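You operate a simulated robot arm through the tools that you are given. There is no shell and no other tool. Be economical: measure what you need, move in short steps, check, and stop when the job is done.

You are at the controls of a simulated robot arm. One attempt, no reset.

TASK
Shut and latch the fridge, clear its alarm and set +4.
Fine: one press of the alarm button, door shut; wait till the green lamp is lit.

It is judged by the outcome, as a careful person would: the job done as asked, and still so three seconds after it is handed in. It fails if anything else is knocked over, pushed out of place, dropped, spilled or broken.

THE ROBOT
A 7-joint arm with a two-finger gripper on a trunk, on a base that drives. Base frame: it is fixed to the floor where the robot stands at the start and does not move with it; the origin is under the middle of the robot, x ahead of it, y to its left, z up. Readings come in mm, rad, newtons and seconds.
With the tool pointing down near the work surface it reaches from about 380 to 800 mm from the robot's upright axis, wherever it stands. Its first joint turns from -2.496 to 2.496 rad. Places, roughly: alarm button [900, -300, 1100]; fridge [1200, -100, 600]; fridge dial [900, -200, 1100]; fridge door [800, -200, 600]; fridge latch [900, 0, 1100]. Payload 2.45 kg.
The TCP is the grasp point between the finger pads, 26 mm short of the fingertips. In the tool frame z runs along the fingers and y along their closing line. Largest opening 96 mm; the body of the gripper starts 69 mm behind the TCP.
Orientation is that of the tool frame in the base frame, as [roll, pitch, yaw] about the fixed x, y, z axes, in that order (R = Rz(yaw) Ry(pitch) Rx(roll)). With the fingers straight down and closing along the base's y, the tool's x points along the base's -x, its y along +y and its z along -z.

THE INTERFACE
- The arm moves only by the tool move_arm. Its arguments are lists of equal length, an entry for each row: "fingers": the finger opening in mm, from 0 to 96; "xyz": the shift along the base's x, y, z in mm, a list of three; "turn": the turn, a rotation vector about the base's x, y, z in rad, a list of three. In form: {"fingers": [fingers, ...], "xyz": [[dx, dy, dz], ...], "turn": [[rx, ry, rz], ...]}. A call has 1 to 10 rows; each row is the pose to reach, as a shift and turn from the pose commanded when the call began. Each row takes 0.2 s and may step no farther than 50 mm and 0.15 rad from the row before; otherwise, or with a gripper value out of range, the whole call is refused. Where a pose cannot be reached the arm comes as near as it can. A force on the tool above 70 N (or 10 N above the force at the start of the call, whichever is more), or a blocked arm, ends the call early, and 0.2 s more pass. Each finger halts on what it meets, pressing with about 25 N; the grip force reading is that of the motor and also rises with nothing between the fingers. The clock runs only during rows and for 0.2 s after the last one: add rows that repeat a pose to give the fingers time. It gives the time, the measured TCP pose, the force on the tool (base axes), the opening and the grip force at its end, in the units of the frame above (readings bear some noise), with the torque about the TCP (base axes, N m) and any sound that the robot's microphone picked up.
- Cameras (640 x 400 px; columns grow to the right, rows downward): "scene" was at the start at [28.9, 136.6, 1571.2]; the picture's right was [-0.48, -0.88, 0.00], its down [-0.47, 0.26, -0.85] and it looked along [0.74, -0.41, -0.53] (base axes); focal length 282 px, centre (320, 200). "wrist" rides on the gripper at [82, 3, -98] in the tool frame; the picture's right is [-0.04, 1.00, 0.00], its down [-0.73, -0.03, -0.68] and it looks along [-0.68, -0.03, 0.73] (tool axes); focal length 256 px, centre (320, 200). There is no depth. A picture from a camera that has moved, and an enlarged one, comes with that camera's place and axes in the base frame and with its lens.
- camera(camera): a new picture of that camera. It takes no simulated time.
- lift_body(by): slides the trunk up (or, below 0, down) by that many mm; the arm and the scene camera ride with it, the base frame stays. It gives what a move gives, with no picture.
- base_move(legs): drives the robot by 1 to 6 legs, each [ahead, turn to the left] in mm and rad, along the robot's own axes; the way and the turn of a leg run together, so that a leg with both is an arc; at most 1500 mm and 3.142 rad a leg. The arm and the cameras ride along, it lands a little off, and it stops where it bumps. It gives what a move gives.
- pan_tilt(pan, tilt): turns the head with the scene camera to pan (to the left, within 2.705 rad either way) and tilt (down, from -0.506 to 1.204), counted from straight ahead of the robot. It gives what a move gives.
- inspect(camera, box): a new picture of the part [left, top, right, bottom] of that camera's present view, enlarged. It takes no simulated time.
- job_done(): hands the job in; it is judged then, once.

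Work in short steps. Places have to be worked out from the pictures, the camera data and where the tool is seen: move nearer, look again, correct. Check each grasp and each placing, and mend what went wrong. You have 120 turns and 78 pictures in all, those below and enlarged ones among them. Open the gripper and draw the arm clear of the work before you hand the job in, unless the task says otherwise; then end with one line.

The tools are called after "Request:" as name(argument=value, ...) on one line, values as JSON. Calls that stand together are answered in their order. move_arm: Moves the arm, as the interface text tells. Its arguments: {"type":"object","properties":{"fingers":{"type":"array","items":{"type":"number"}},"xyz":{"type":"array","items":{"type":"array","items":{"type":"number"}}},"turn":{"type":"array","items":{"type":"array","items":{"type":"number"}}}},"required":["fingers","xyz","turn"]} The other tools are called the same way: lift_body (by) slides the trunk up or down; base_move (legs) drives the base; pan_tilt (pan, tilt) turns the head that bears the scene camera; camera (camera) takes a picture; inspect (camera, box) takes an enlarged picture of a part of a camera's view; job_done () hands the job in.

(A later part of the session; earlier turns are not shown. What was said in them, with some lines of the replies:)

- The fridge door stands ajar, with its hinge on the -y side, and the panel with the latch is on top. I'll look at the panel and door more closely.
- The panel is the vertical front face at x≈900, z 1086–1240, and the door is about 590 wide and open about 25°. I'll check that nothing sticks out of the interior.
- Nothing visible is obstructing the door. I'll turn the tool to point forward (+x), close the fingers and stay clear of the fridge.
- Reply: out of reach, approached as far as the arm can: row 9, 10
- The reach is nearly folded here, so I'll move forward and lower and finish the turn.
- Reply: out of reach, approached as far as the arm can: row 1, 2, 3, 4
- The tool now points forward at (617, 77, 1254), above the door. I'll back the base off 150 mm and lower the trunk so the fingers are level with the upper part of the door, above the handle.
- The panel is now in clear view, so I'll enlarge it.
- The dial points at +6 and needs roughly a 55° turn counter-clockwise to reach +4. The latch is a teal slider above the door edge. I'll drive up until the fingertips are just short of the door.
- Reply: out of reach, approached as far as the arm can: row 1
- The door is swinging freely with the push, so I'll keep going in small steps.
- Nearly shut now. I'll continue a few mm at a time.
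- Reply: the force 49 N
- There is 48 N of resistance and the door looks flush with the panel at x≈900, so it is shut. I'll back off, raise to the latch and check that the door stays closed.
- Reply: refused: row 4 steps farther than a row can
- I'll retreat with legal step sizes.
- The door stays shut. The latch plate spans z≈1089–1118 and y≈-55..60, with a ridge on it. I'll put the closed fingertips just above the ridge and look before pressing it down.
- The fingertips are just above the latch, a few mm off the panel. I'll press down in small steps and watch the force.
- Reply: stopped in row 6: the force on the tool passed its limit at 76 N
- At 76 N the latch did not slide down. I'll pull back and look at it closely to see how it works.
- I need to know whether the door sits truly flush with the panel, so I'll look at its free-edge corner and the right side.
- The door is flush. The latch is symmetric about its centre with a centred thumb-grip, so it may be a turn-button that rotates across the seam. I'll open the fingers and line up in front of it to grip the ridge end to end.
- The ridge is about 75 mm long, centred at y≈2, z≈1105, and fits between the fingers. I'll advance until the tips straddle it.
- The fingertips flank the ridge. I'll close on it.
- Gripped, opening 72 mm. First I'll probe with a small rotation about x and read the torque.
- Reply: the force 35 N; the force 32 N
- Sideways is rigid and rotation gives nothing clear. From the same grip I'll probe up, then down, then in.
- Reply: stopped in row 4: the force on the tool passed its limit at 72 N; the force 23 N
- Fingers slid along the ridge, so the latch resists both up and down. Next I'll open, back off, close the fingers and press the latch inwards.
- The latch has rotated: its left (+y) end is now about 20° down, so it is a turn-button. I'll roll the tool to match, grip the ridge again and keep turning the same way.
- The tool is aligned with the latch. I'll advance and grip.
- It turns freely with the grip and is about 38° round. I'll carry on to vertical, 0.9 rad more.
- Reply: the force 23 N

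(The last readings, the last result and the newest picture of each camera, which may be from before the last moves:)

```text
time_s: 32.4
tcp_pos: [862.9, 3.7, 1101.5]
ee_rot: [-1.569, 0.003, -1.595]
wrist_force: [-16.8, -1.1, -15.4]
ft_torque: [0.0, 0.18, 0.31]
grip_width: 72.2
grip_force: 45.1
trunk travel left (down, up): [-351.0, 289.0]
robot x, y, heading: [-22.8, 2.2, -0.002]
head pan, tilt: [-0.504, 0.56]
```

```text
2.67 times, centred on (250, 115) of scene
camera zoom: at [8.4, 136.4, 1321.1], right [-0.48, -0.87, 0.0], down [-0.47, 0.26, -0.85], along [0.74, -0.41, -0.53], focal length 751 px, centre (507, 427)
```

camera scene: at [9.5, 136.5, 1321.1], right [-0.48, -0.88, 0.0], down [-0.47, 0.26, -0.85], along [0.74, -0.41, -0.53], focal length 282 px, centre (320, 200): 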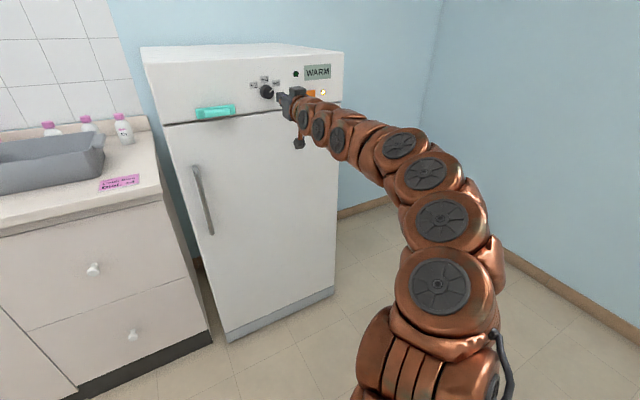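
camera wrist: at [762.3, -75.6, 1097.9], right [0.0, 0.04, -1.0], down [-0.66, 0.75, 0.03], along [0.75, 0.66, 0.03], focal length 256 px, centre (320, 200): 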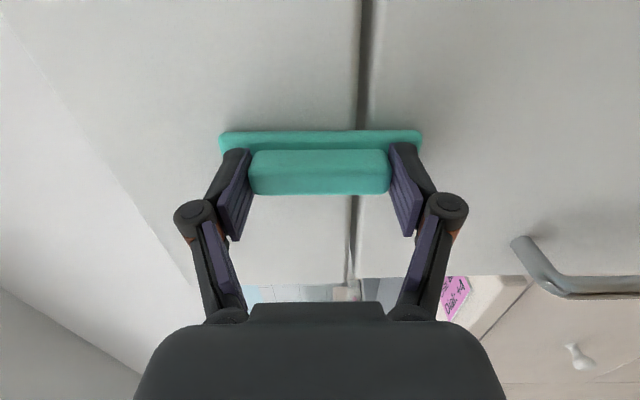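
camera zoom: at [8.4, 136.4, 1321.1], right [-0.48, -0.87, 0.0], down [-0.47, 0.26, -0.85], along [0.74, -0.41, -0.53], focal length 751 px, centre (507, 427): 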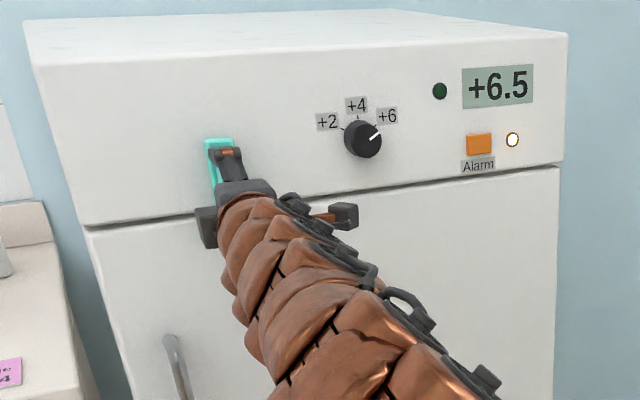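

The latch is vertical across the seam and the display has changed from WARM to +6.5. I'll release, back off and check that it stays.

Request:
move_arm(fingers=[80, 96, 96, 96, 96], xyz=[[0, 0, 0], [0, 0, 0], [-30, 0, 0], [-70, 0, 0], [-100, 0, 0]], turn=[[0, 0, 0], [0, 0, 0], [0, 0, 0], [0, 0, 0], [0, 0, 0]])

Request:
move_arm(fingers=[80, 70, 60, 60, 60, 60, 60], xyz=[[0, -30, 10], [0, -60, 20], [0, -90, 30], [0, -120, 40], [0, -150, 42], [0, -166, 42], [0, -166, 42]], turn=[[0.14, 0, 0], [0.28, 0, 0], [0.42, 0, 0], [0.56, 0, 0], [0.7, 0, 0], [0.84, 0, 0], [0.98, 0, 0]])

Request:
camera(camera="wrist")

Request:
camera(camera="scene")

```text
time_s: 33.6
tcp_pos: [763.7, 2.6, 1102.3]
ee_rot: [-1.567, 0.005, -1.597]
wrist_force: [0.3, -0.1, -0.8]
ft_torque: [-0.01, -0.01, 0.02]
grip_width: 96.2
grip_force: 0.1
trunk travel left (down, up): [-351.0, 289.0]
robot x, y, heading: [-20.0, -1.7, -0.006]
head pan, tilt: [-0.504, 0.56]
```

```text
time_s: 35.2
tcp_pos: [762.2, -162.7, 1145.9]
ee_rot: [-1.601, 0.986, -1.617]
wrist_force: [0.4, 0.6, 0.4]
ft_torque: [0.05, 0.01, -0.02]
grip_width: 60.0
grip_force: 0.0
trunk travel left (down, up): [-351.0, 289.0]
robot x, y, heading: [-23.5, -0.5, -0.006]
head pan, tilt: [-0.504, 0.56]
```

```text
40 pictures are left
camera wrist: at [661.9, -202.1, 1076.7], right [0.01, 0.86, -0.52], down [-0.66, 0.39, 0.64], along [0.75, 0.34, 0.57], focal length 256 px, centre (320, 200)
```

wrist: 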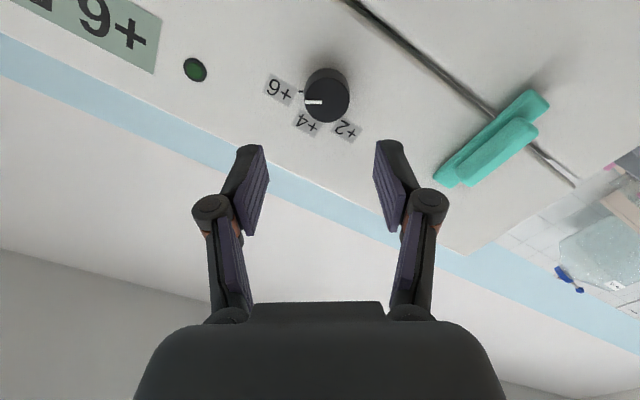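

```text
39 pictures are left
camera scene: at [8.7, 136.4, 1321.2], right [-0.48, -0.87, 0.0], down [-0.47, 0.26, -0.85], along [0.74, -0.41, -0.53], focal length 282 px, centre (320, 200)
```

scene: 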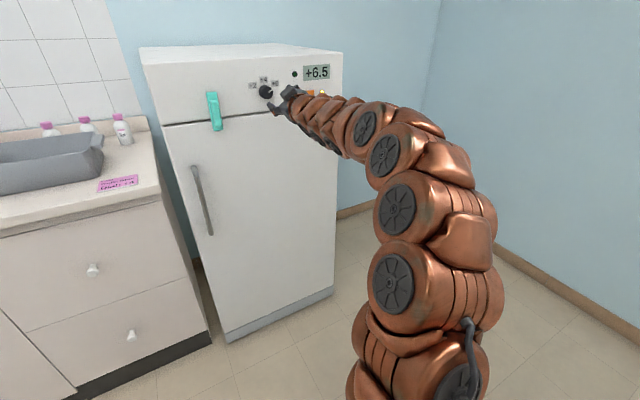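

The latch stays vertical. The knob is at about (front 875, y -160, z 1143) and 38 mm across. I'll advance to straddle it and grip.

Request:
move_arm(fingers=[60, 60, 60, 60], xyz=[[35, 3, -2], [70, 3, -2], [95, 3, -2], [103, 3, -2]], turn=[[0, 0, 0], [0, 0, 0], [0, 0, 0], [0, 0, 0]])

Request:
camera(camera="wrist")

```text
time_s: 36.2
tcp_pos: [865.1, -158.0, 1142.0]
ee_rot: [-1.606, 0.986, -1.616]
wrist_force: [0.7, 0.4, -0.8]
ft_torque: [0.04, 0.01, 0.01]
grip_width: 60.0
grip_force: 0.0
trunk travel left (down, up): [-351.0, 289.0]
robot x, y, heading: [-17.9, 0.1, -0.0]
head pan, tilt: [-0.504, 0.56]
```

```text
38 pictures are left
camera wrist: at [764.6, -198.6, 1074.6], right [0.01, 0.85, -0.52], down [-0.66, 0.39, 0.64], along [0.75, 0.34, 0.57], focal length 256 px, centre (320, 200)
```

wrist: 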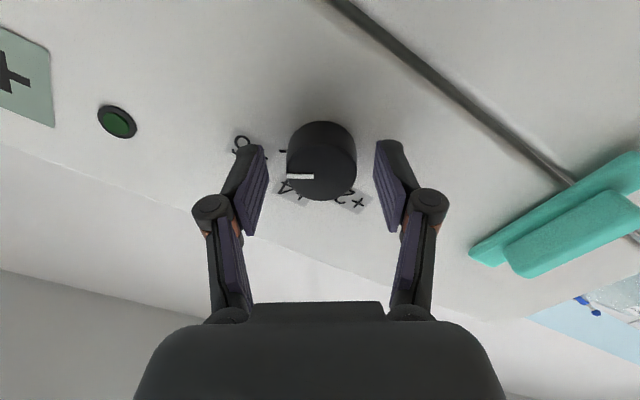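

The knob is centred between the fingers, so I'll grip it and turn counter-clockwise, first 0.6 rad.

Request:
move_arm(fingers=[45, 30, 30, 30, 30, 30, 30, 30, 30], xyz=[[0, 0, 0], [0, 0, 0], [0, 0, 0], [0, 0, 0], [0, 0, 0], [0, 0, 0], [0, 0, 0], [0, 0, 0], [0, 0, 0]], turn=[[0, 0, 0], [0, 0, 0], [0, 0, 0], [0, 0, 0], [-0.12, 0, 0], [-0.24, 0, 0], [-0.36, 0, 0], [-0.48, 0, 0], [-0.6, 0, 0]])

Request:
camera(camera="wrist")

Request:
inspect(camera="scene", box=[225, 55, 345, 130])

```text
time_s: 38.2
tcp_pos: [865.4, -157.7, 1141.6]
ee_rot: [-1.578, 0.381, -1.599]
wrist_force: [-33.2, 14.3, -24.8]
ft_torque: [0.02, 0.65, 0.57]
grip_width: 38.4
grip_force: 44.1
trunk travel left (down, up): [-351.0, 289.0]
robot x, y, heading: [-23.4, 1.3, -0.001]
head pan, tilt: [-0.504, 0.56]
```

```text
37 pictures are left
camera wrist: at [764.9, -229.3, 1109.1], right [0.0, 0.41, -0.91], down [-0.66, 0.69, 0.3], along [0.75, 0.6, 0.27], focal length 256 px, centre (320, 200)
```

wrist: 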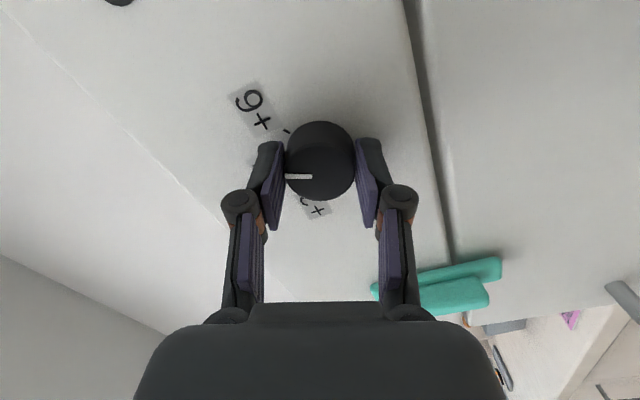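

```text
5.33 times, centred on (285, 92) of scene
camera zoom: at [7.7, 137.3, 1320.9], right [-0.48, -0.87, 0.0], down [-0.46, 0.26, -0.85], along [0.74, -0.41, -0.53], focal length 1502 px, centre (507, 773)
```

zoom: 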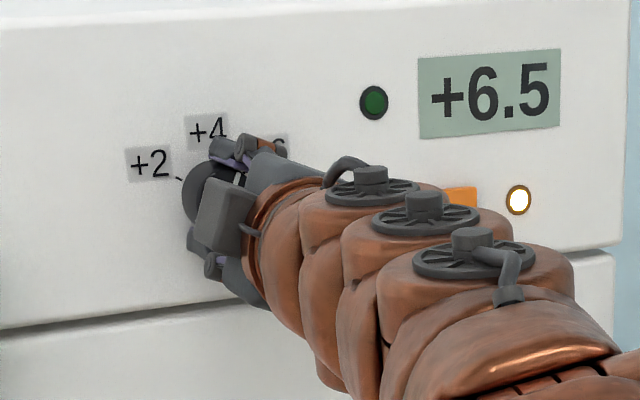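

The knob turns with the grip and the pointer is still about 24° clockwise of up. I'll turn another 0.4 rad, easing back 2 mm to lower the axial load.

Request:
move_arm(fingers=[30, 30, 30, 30], xyz=[[-2, 0, 0], [-2, 0, 0], [-2, 0, 0], [-2, 0, 0]], turn=[[-0.1, 0, 0], [-0.2, 0, 0], [-0.3, 0, 0], [-0.4, 0, 0]])

Request:
move_arm(fingers=[45, 60, 60, 60, 60, 60], xyz=[[0, 0, 0], [0, 0, 0], [-30, 0, 0], [-70, 0, 0], [-100, 0, -30], [-100, 0, -70]], turn=[[0, 0, 0], [0, 0, 0], [0, 0, 0], [0, 0, 0], [0, 0, 0], [0, 0, 0]])

Request:
inspect(camera="scene", box=[225, 55, 345, 130])

```text
time_s: 39.2
tcp_pos: [864.6, -157.0, 1142.6]
ee_rot: [-1.567, -0.019, -1.593]
wrist_force: [-7.3, 16.5, -21.6]
ft_torque: [0.0, 0.58, 0.2]
grip_width: 38.8
grip_force: 44.6
trunk travel left (down, up): [-351.0, 289.0]
robot x, y, heading: [-23.0, -0.3, 0.0]
head pan, tilt: [-0.504, 0.56]
```

```text
time_s: 40.6
tcp_pos: [762.7, -160.3, 1071.5]
ee_rot: [-1.567, -0.015, -1.598]
wrist_force: [0.1, 0.1, 0.0]
ft_torque: [0.0, 0.0, 0.01]
grip_width: 60.0
grip_force: 0.0
trunk travel left (down, up): [-351.0, 289.0]
robot x, y, heading: [-22.8, 1.3, -0.005]
head pan, tilt: [-0.504, 0.56]
```

```text
5.33 times, centred on (285, 92) of scene
camera zoom: at [8.6, 136.7, 1321.2], right [-0.48, -0.87, 0.0], down [-0.47, 0.26, -0.85], along [0.74, -0.41, -0.53], focal length 1502 px, centre (507, 773)
```

zoom: 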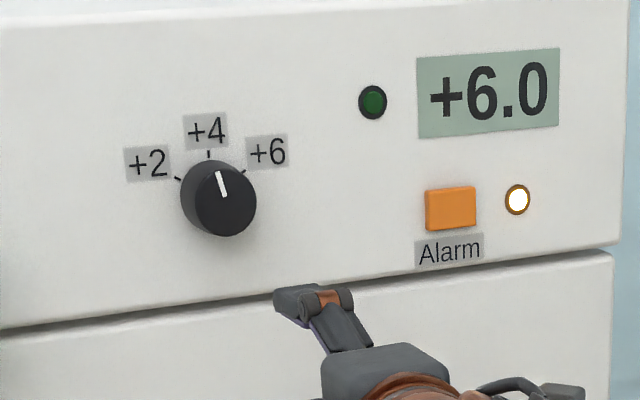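

The pointer is now near +4, so I'll check it more closely.

Request:
inspect(camera="scene", box=[246, 72, 286, 102])

Request:
camera(camera="wrist")

```text
13.33 times, centred on (266, 87) of scene
camera zoom: at [8.6, 136.7, 1321.2], right [-0.48, -0.87, 0.0], down [-0.47, 0.26, -0.85], along [0.74, -0.41, -0.53], focal length 3754 px, centre (1040, 1707)
```

zoom: 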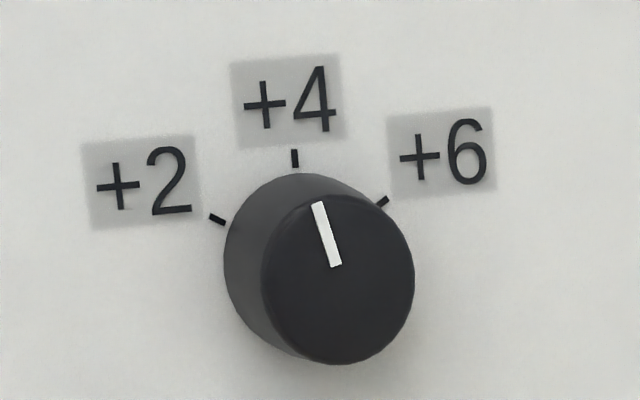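

```text
33 pictures are left
camera wrist: at [662.2, -239.2, 1069.7], right [0.01, 0.02, -1.0], down [-0.66, 0.75, 0.01], along [0.75, 0.66, 0.02], focal length 256 px, centre (320, 200)
```

wrist: 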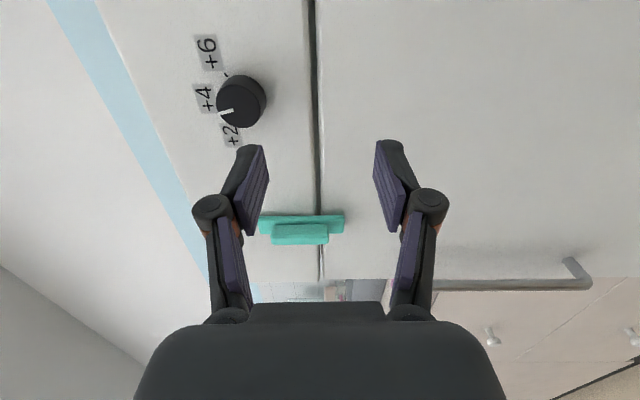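

The pointer sits about 13° past +4 towards +2. I'll regrip with a slightly corrected centre and turn it back about 0.22 rad.

Request:
move_arm(fingers=[60, 60, 60, 60, 60, 45, 30, 30, 30], xyz=[[0, 2, 40], [0, 3, 69], [40, 3, 69], [80, 3, 69], [100, 3, 69], [100, 3, 69], [100, 3, 69], [100, 3, 69], [100, 3, 69]], turn=[[0, 0, 0], [0, 0, 0], [0, 0, 0], [0, 0, 0], [0, 0, 0], [0, 0, 0], [0, 0, 0], [0, 0, 0], [0, 0, 0]])

Request:
move_arm(fingers=[30, 30, 30], xyz=[[0, 0, 0], [0, 0, 0], [0, 0, 0]], turn=[[0.11, 0, 0], [0.22, 0, 0], [0.22, 0, 0]])

Request:
inspect(camera="wrist", box=[200, 60, 440, 210])

```text
time_s: 42.6
tcp_pos: [863.8, -157.1, 1142.5]
ee_rot: [-1.567, -0.018, -1.598]
wrist_force: [1.5, -1.0, -1.5]
ft_torque: [0.05, 0.02, -0.82]
grip_width: 38.3
grip_force: 45.0
trunk travel left (down, up): [-351.0, 289.0]
robot x, y, heading: [-21.6, 1.4, -0.005]
head pan, tilt: [-0.504, 0.56]
```

```text
time_s: 43.4
tcp_pos: [862.8, -157.3, 1142.7]
ee_rot: [-1.574, 0.204, -1.597]
wrist_force: [-13.4, 0.6, -11.1]
ft_torque: [0.02, 0.13, -0.06]
grip_width: 37.9
grip_force: 44.8
trunk travel left (down, up): [-351.0, 289.0]
robot x, y, heading: [-21.5, -0.9, -0.0]
head pan, tilt: [-0.504, 0.56]
```

```text
2.67 times, centred on (320, 135) of wrist
camera zoom: at [762.9, -233.5, 1121.9], right [0.01, 0.24, -0.97], down [-0.66, 0.73, 0.18], along [0.75, 0.64, 0.16], focal length 683 px, centre (320, 373)
```

zoom: 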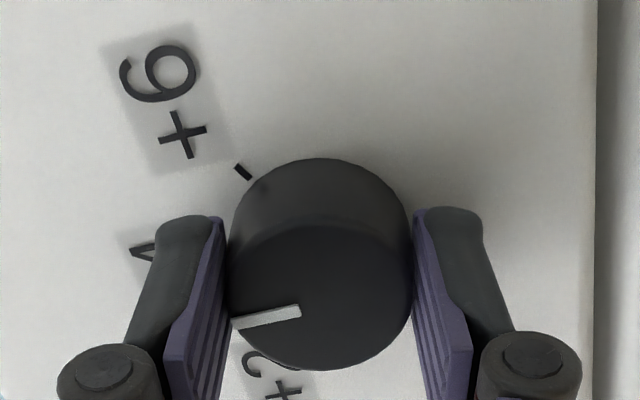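

By my calculation the pointer is now within about 2° of straight up. I'll release, back off and recheck.

Request:
move_arm(fingers=[45, 60, 60, 60, 60, 60], xyz=[[0, 0, 0], [0, 0, 0], [-30, 0, 0], [-70, 0, 0], [-100, 0, -30], [-100, 0, -70]], turn=[[0, 0, 0], [0, 0, 0], [0, 0, 0], [0, 0, 0], [0, 0, 0], [0, 0, 0]])

Request:
inspect(camera="scene", box=[246, 72, 286, 102])

Request:
inspect(camera="scene", box=[130, 40, 370, 190])

```text
time_s: 44.8
tcp_pos: [764.1, -156.3, 1071.5]
ee_rot: [-1.57, 0.203, -1.597]
wrist_force: [-0.7, -0.4, -0.6]
ft_torque: [-0.01, 0.02, -0.03]
grip_width: 60.0
grip_force: 0.1
trunk travel left (down, up): [-351.0, 289.0]
robot x, y, heading: [-22.9, 2.5, -0.003]
head pan, tilt: [-0.504, 0.56]
```

```text
13.33 times, centred on (266, 87) of scene
camera zoom: at [8.5, 136.7, 1321.2], right [-0.48, -0.87, 0.0], down [-0.47, 0.26, -0.85], along [0.74, -0.41, -0.53], focal length 3754 px, centre (1040, 1707)
```

zoom: 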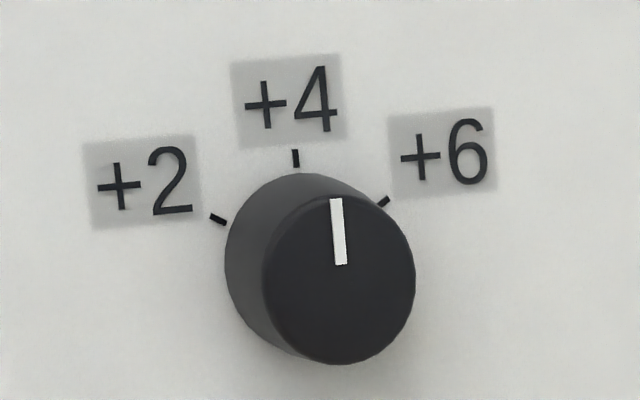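

```text
2.67 times, centred on (250, 115) of scene
camera zoom: at [8.5, 136.7, 1321.2], right [-0.48, -0.87, 0.0], down [-0.47, 0.26, -0.85], along [0.74, -0.41, -0.53], focal length 751 px, centre (507, 427)
```

zoom: 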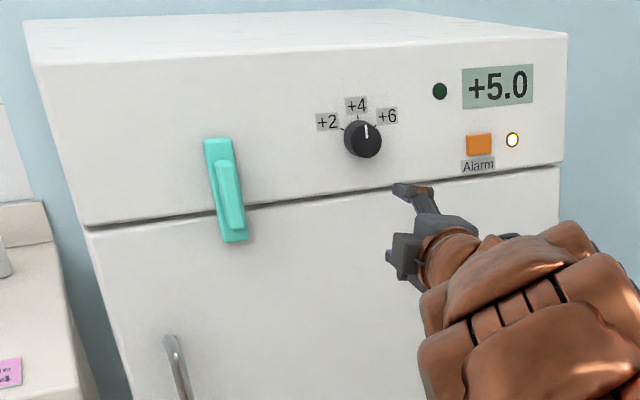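

The dial is exactly on +4, the latch is vertical and the temperature is falling (+5.0). I'll close the fingers and line up in front of the alarm button.

Request:
move_arm(fingers=[40, 20, 0, 0, 0], xyz=[[0, -35, 10], [0, -70, 20], [10, -105, 30], [20, -140, 45], [30, -153, 50]], turn=[[0, 0, 0], [0, 0, 0], [0, 0, 0], [0, 0, 0], [0, 0, 0]])

Request:
camera(camera="wrist")

Request:
inspect(camera="scene", box=[250, 50, 350, 112])

```text
time_s: 46.0
tcp_pos: [793.5, -308.5, 1122.2]
ee_rot: [-1.572, 0.204, -1.596]
wrist_force: [0.5, 0.6, 0.3]
ft_torque: [0.04, 0.06, 0.0]
grip_width: 0.0
grip_force: 25.0
trunk travel left (down, up): [-351.0, 289.0]
robot x, y, heading: [-22.8, -0.9, -0.003]
head pan, tilt: [-0.504, 0.56]
```

```text
29 pictures are left
camera wrist: at [694.3, -385.0, 1101.8], right [0.0, 0.24, -0.97], down [-0.66, 0.73, 0.18], along [0.75, 0.64, 0.16], focal length 256 px, centre (320, 200)
```

wrist: 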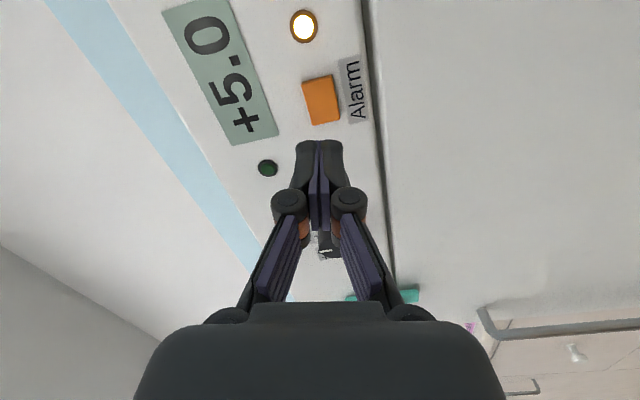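

```text
6.40 times, centred on (300, 81) of scene
camera zoom: at [8.7, 136.6, 1321.2], right [-0.48, -0.87, 0.0], down [-0.47, 0.26, -0.85], along [0.74, -0.41, -0.53], focal length 1802 px, centre (448, 962)
```

zoom: 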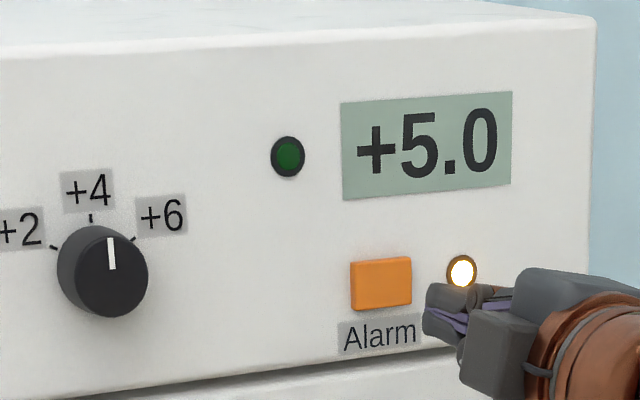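

The button is at about (888, -314, 1120). I'll shift to its centre and advance to just short of it, holding to let the temperature settle.

Request:
move_arm(fingers=[0, 0, 0, 0, 0, 0, 0, 0, 0, 0], xyz=[[0, -6, -2], [30, -6, -2], [50, -6, -2], [50, -6, -2], [50, -6, -2], [50, -6, -2], [50, -6, -2], [50, -6, -2], [50, -6, -2], [50, -6, -2]], turn=[[0, 0, 0], [0, 0, 0], [0, 0, 0], [0, 0, 0], [0, 0, 0], [0, 0, 0], [0, 0, 0], [0, 0, 0], [0, 0, 0], [0, 0, 0]])

Request:
camera(camera="wrist")

Request:
inspect(camera="scene", box=[250, 50, 350, 112])

```text
time_s: 48.2
tcp_pos: [842.2, -314.5, 1120.8]
ee_rot: [-1.572, 0.202, -1.597]
wrist_force: [0.6, -0.2, 0.8]
ft_torque: [0.02, 0.02, -0.01]
grip_width: 0.0
grip_force: 25.6
trunk travel left (down, up): [-351.0, 289.0]
robot x, y, heading: [-18.3, -0.0, -0.002]
head pan, tilt: [-0.504, 0.56]
```

```text
27 pictures are left
camera wrist: at [742.8, -390.6, 1101.2], right [0.01, 0.24, -0.97], down [-0.66, 0.73, 0.18], along [0.75, 0.64, 0.16], focal length 256 px, centre (320, 200)
```

wrist: 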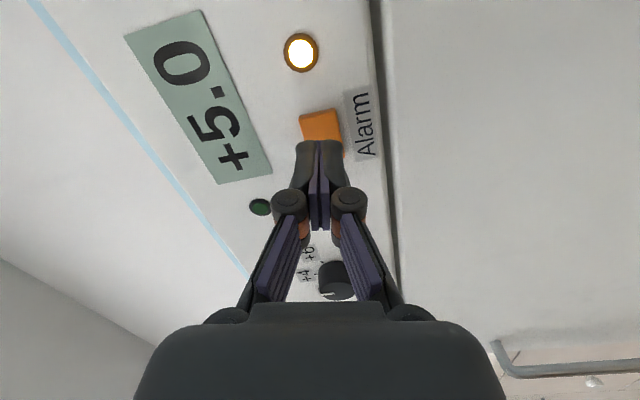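

```text
6.40 times, centred on (300, 81) of scene
camera zoom: at [8.7, 136.5, 1321.2], right [-0.48, -0.87, 0.0], down [-0.47, 0.26, -0.85], along [0.74, -0.41, -0.53], focal length 1802 px, centre (448, 962)
```

zoom: 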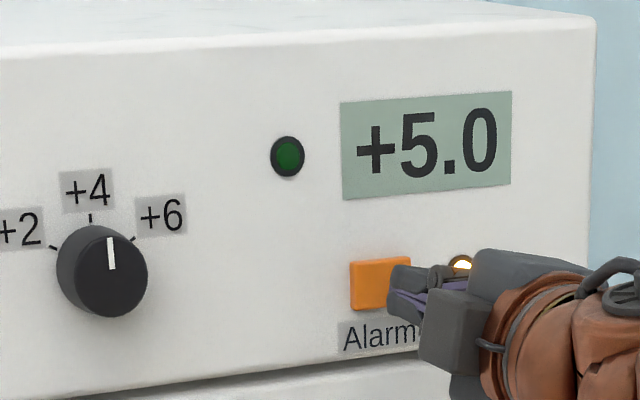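

The display holds at +5.0, the door is shut and latched, and the tip is lined up with the button. I'll make a single slow press.

Request:
move_arm(fingers=[0, 0, 0, 0], xyz=[[6, 0, 0], [12, 0, 0], [16, 0, 0], [20, 0, 0]], turn=[[0, 0, 0], [0, 0, 0], [0, 0, 0], [0, 0, 0]])

```text
time_s: 49.2
tcp_pos: [863.3, -315.0, 1120.8]
ee_rot: [-1.572, 0.203, -1.598]
wrist_force: [-0.4, -0.7, 0.0]
ft_torque: [-0.01, 0.02, -0.05]
grip_width: 0.1
grip_force: 25.0
trunk travel left (down, up): [-351.0, 289.0]
robot x, y, heading: [-22.1, -2.9, -0.002]
head pan, tilt: [-0.504, 0.56]
```

No contact yet with the tip at 889, so I'll continue in small steps.

Request:
move_arm(fingers=[0, 0, 0], xyz=[[3, 0, 0], [6, 0, 0], [8, 0, 0]], turn=[[0, 0, 0], [0, 0, 0], [0, 0, 0]])

Request:
inspect(camera="wrist", box=[200, 50, 440, 200])

```text
time_s: 50.0
tcp_pos: [871.3, -316.3, 1120.1]
ee_rot: [-1.571, 0.206, -1.596]
wrist_force: [-8.4, 3.4, 1.8]
ft_torque: [0.03, -0.03, 0.14]
grip_width: 5.9
grip_force: 28.2
trunk travel left (down, up): [-351.0, 289.0]
robot x, y, heading: [-19.7, 2.5, -0.001]
head pan, tilt: [-0.504, 0.56]
heard: click
```

```text
2.67 times, centred on (320, 125) of wrist
camera zoom: at [770.9, -392.3, 1100.5], right [0.01, 0.24, -0.97], down [-0.66, 0.73, 0.18], along [0.75, 0.64, 0.16], focal length 683 px, centre (320, 400)
```

zoom: 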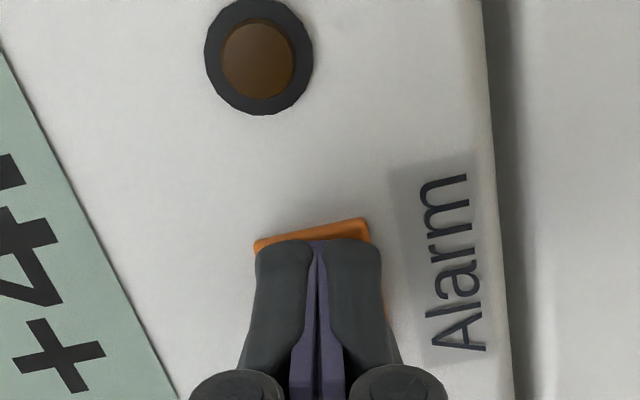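

A click was heard, the alarm lamp is off and the display starts with +4. I'll withdraw and check for the green lamp.

Request:
move_arm(fingers=[0, 0, 0, 0, 0, 0, 0, 0], xyz=[[-15, 0, 0], [-50, 0, 0], [-90, 0, 0], [-110, 0, -40], [-120, 0, -80], [-120, 0, -80], [-120, 0, -80], [-120, 0, -80]], turn=[[0, 0, 0], [0, 0, 0], [0, 0, 0], [0, 0, 0], [0, 0, 0], [0, 0, 0], [0, 0, 0], [0, 0, 0]])

Request:
inspect(camera="scene", box=[130, 40, 370, 190])

```text
time_s: 51.8
tcp_pos: [753.5, -315.1, 1039.7]
ee_rot: [-1.571, 0.205, -1.597]
wrist_force: [-0.1, -0.8, 1.0]
ft_torque: [-0.01, -0.03, -0.01]
grip_width: 0.0
grip_force: 28.7
trunk travel left (down, up): [-351.0, 289.0]
robot x, y, heading: [-21.7, -2.0, -0.005]
head pan, tilt: [-0.504, 0.56]
```

```text
2.67 times, centred on (250, 115) of scene
camera zoom: at [8.7, 136.5, 1321.2], right [-0.48, -0.87, 0.0], down [-0.47, 0.26, -0.85], along [0.74, -0.41, -0.53], focal length 751 px, centre (507, 427)
```

zoom: 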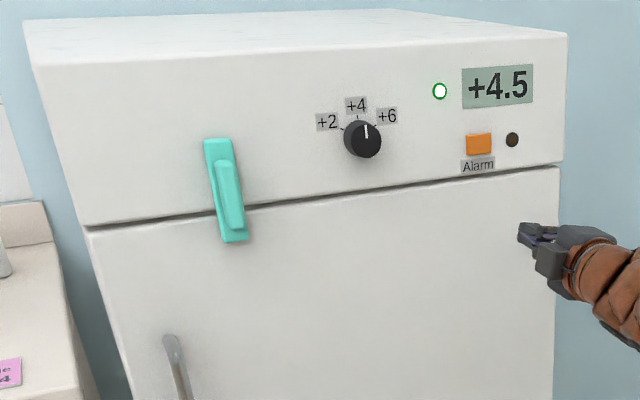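

The green lamp is lit, the alarm lamp is out, the latch is closed and the dial is at +4. I'll open the gripper, draw back, wait a moment and recheck.

Request:
move_arm(fingers=[30, 60, 90, 90, 90, 90, 90, 90, 90, 90], xyz=[[-30, 0, 0], [-60, 10, 0], [-80, 20, 0], [-80, 20, 0], [-80, 20, 0], [-80, 20, 0], [-80, 20, 0], [-80, 20, 0], [-80, 20, 0], [-80, 20, 0]], turn=[[0, 0, 0], [0, 0, 0], [0, 0, 0], [0, 0, 0], [0, 0, 0], [0, 0, 0], [0, 0, 0], [0, 0, 0], [0, 0, 0], [0, 0, 0]])

Request:
camera(camera="scene")

Request:
inspect(camera="scene", box=[130, 40, 370, 190])

```text
time_s: 54.0
tcp_pos: [673.1, -294.0, 1039.4]
ee_rot: [-1.573, 0.204, -1.597]
wrist_force: [0.1, 0.3, 0.0]
ft_torque: [0.02, -0.02, -0.01]
grip_width: 90.0
grip_force: 0.0
trunk travel left (down, up): [-351.0, 289.0]
robot x, y, heading: [-19.6, -0.5, 0.0]
head pan, tilt: [-0.504, 0.56]
```

```text
23 pictures are left
camera scene: at [8.7, 136.5, 1321.2], right [-0.48, -0.87, 0.0], down [-0.47, 0.26, -0.85], along [0.74, -0.41, -0.53], focal length 282 px, centre (320, 200)
```

scene: 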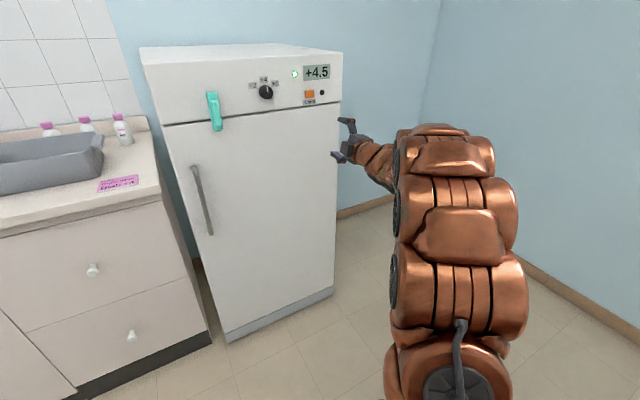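

```text
2.67 times, centred on (250, 115) of scene
camera zoom: at [8.7, 136.5, 1321.2], right [-0.48, -0.87, 0.0], down [-0.47, 0.26, -0.85], along [0.74, -0.41, -0.53], focal length 751 px, centre (507, 427)
```

zoom: 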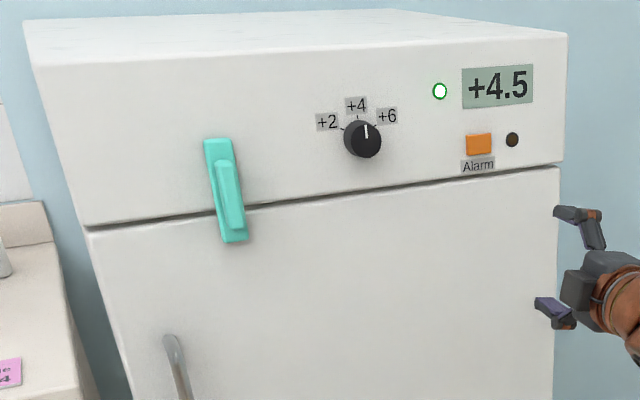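

Everything has held: door shut and latched, dial at +4, alarm cleared, green lamp lit and the arm clear. I'm handing it in.

Request:
job_done()

```text
The job is handed in.
```

The fridge is shut and latched, the alarm is cleared with one press, the dial is at +4 and the green lamp is lit; the display read +4.5 when I handed in.
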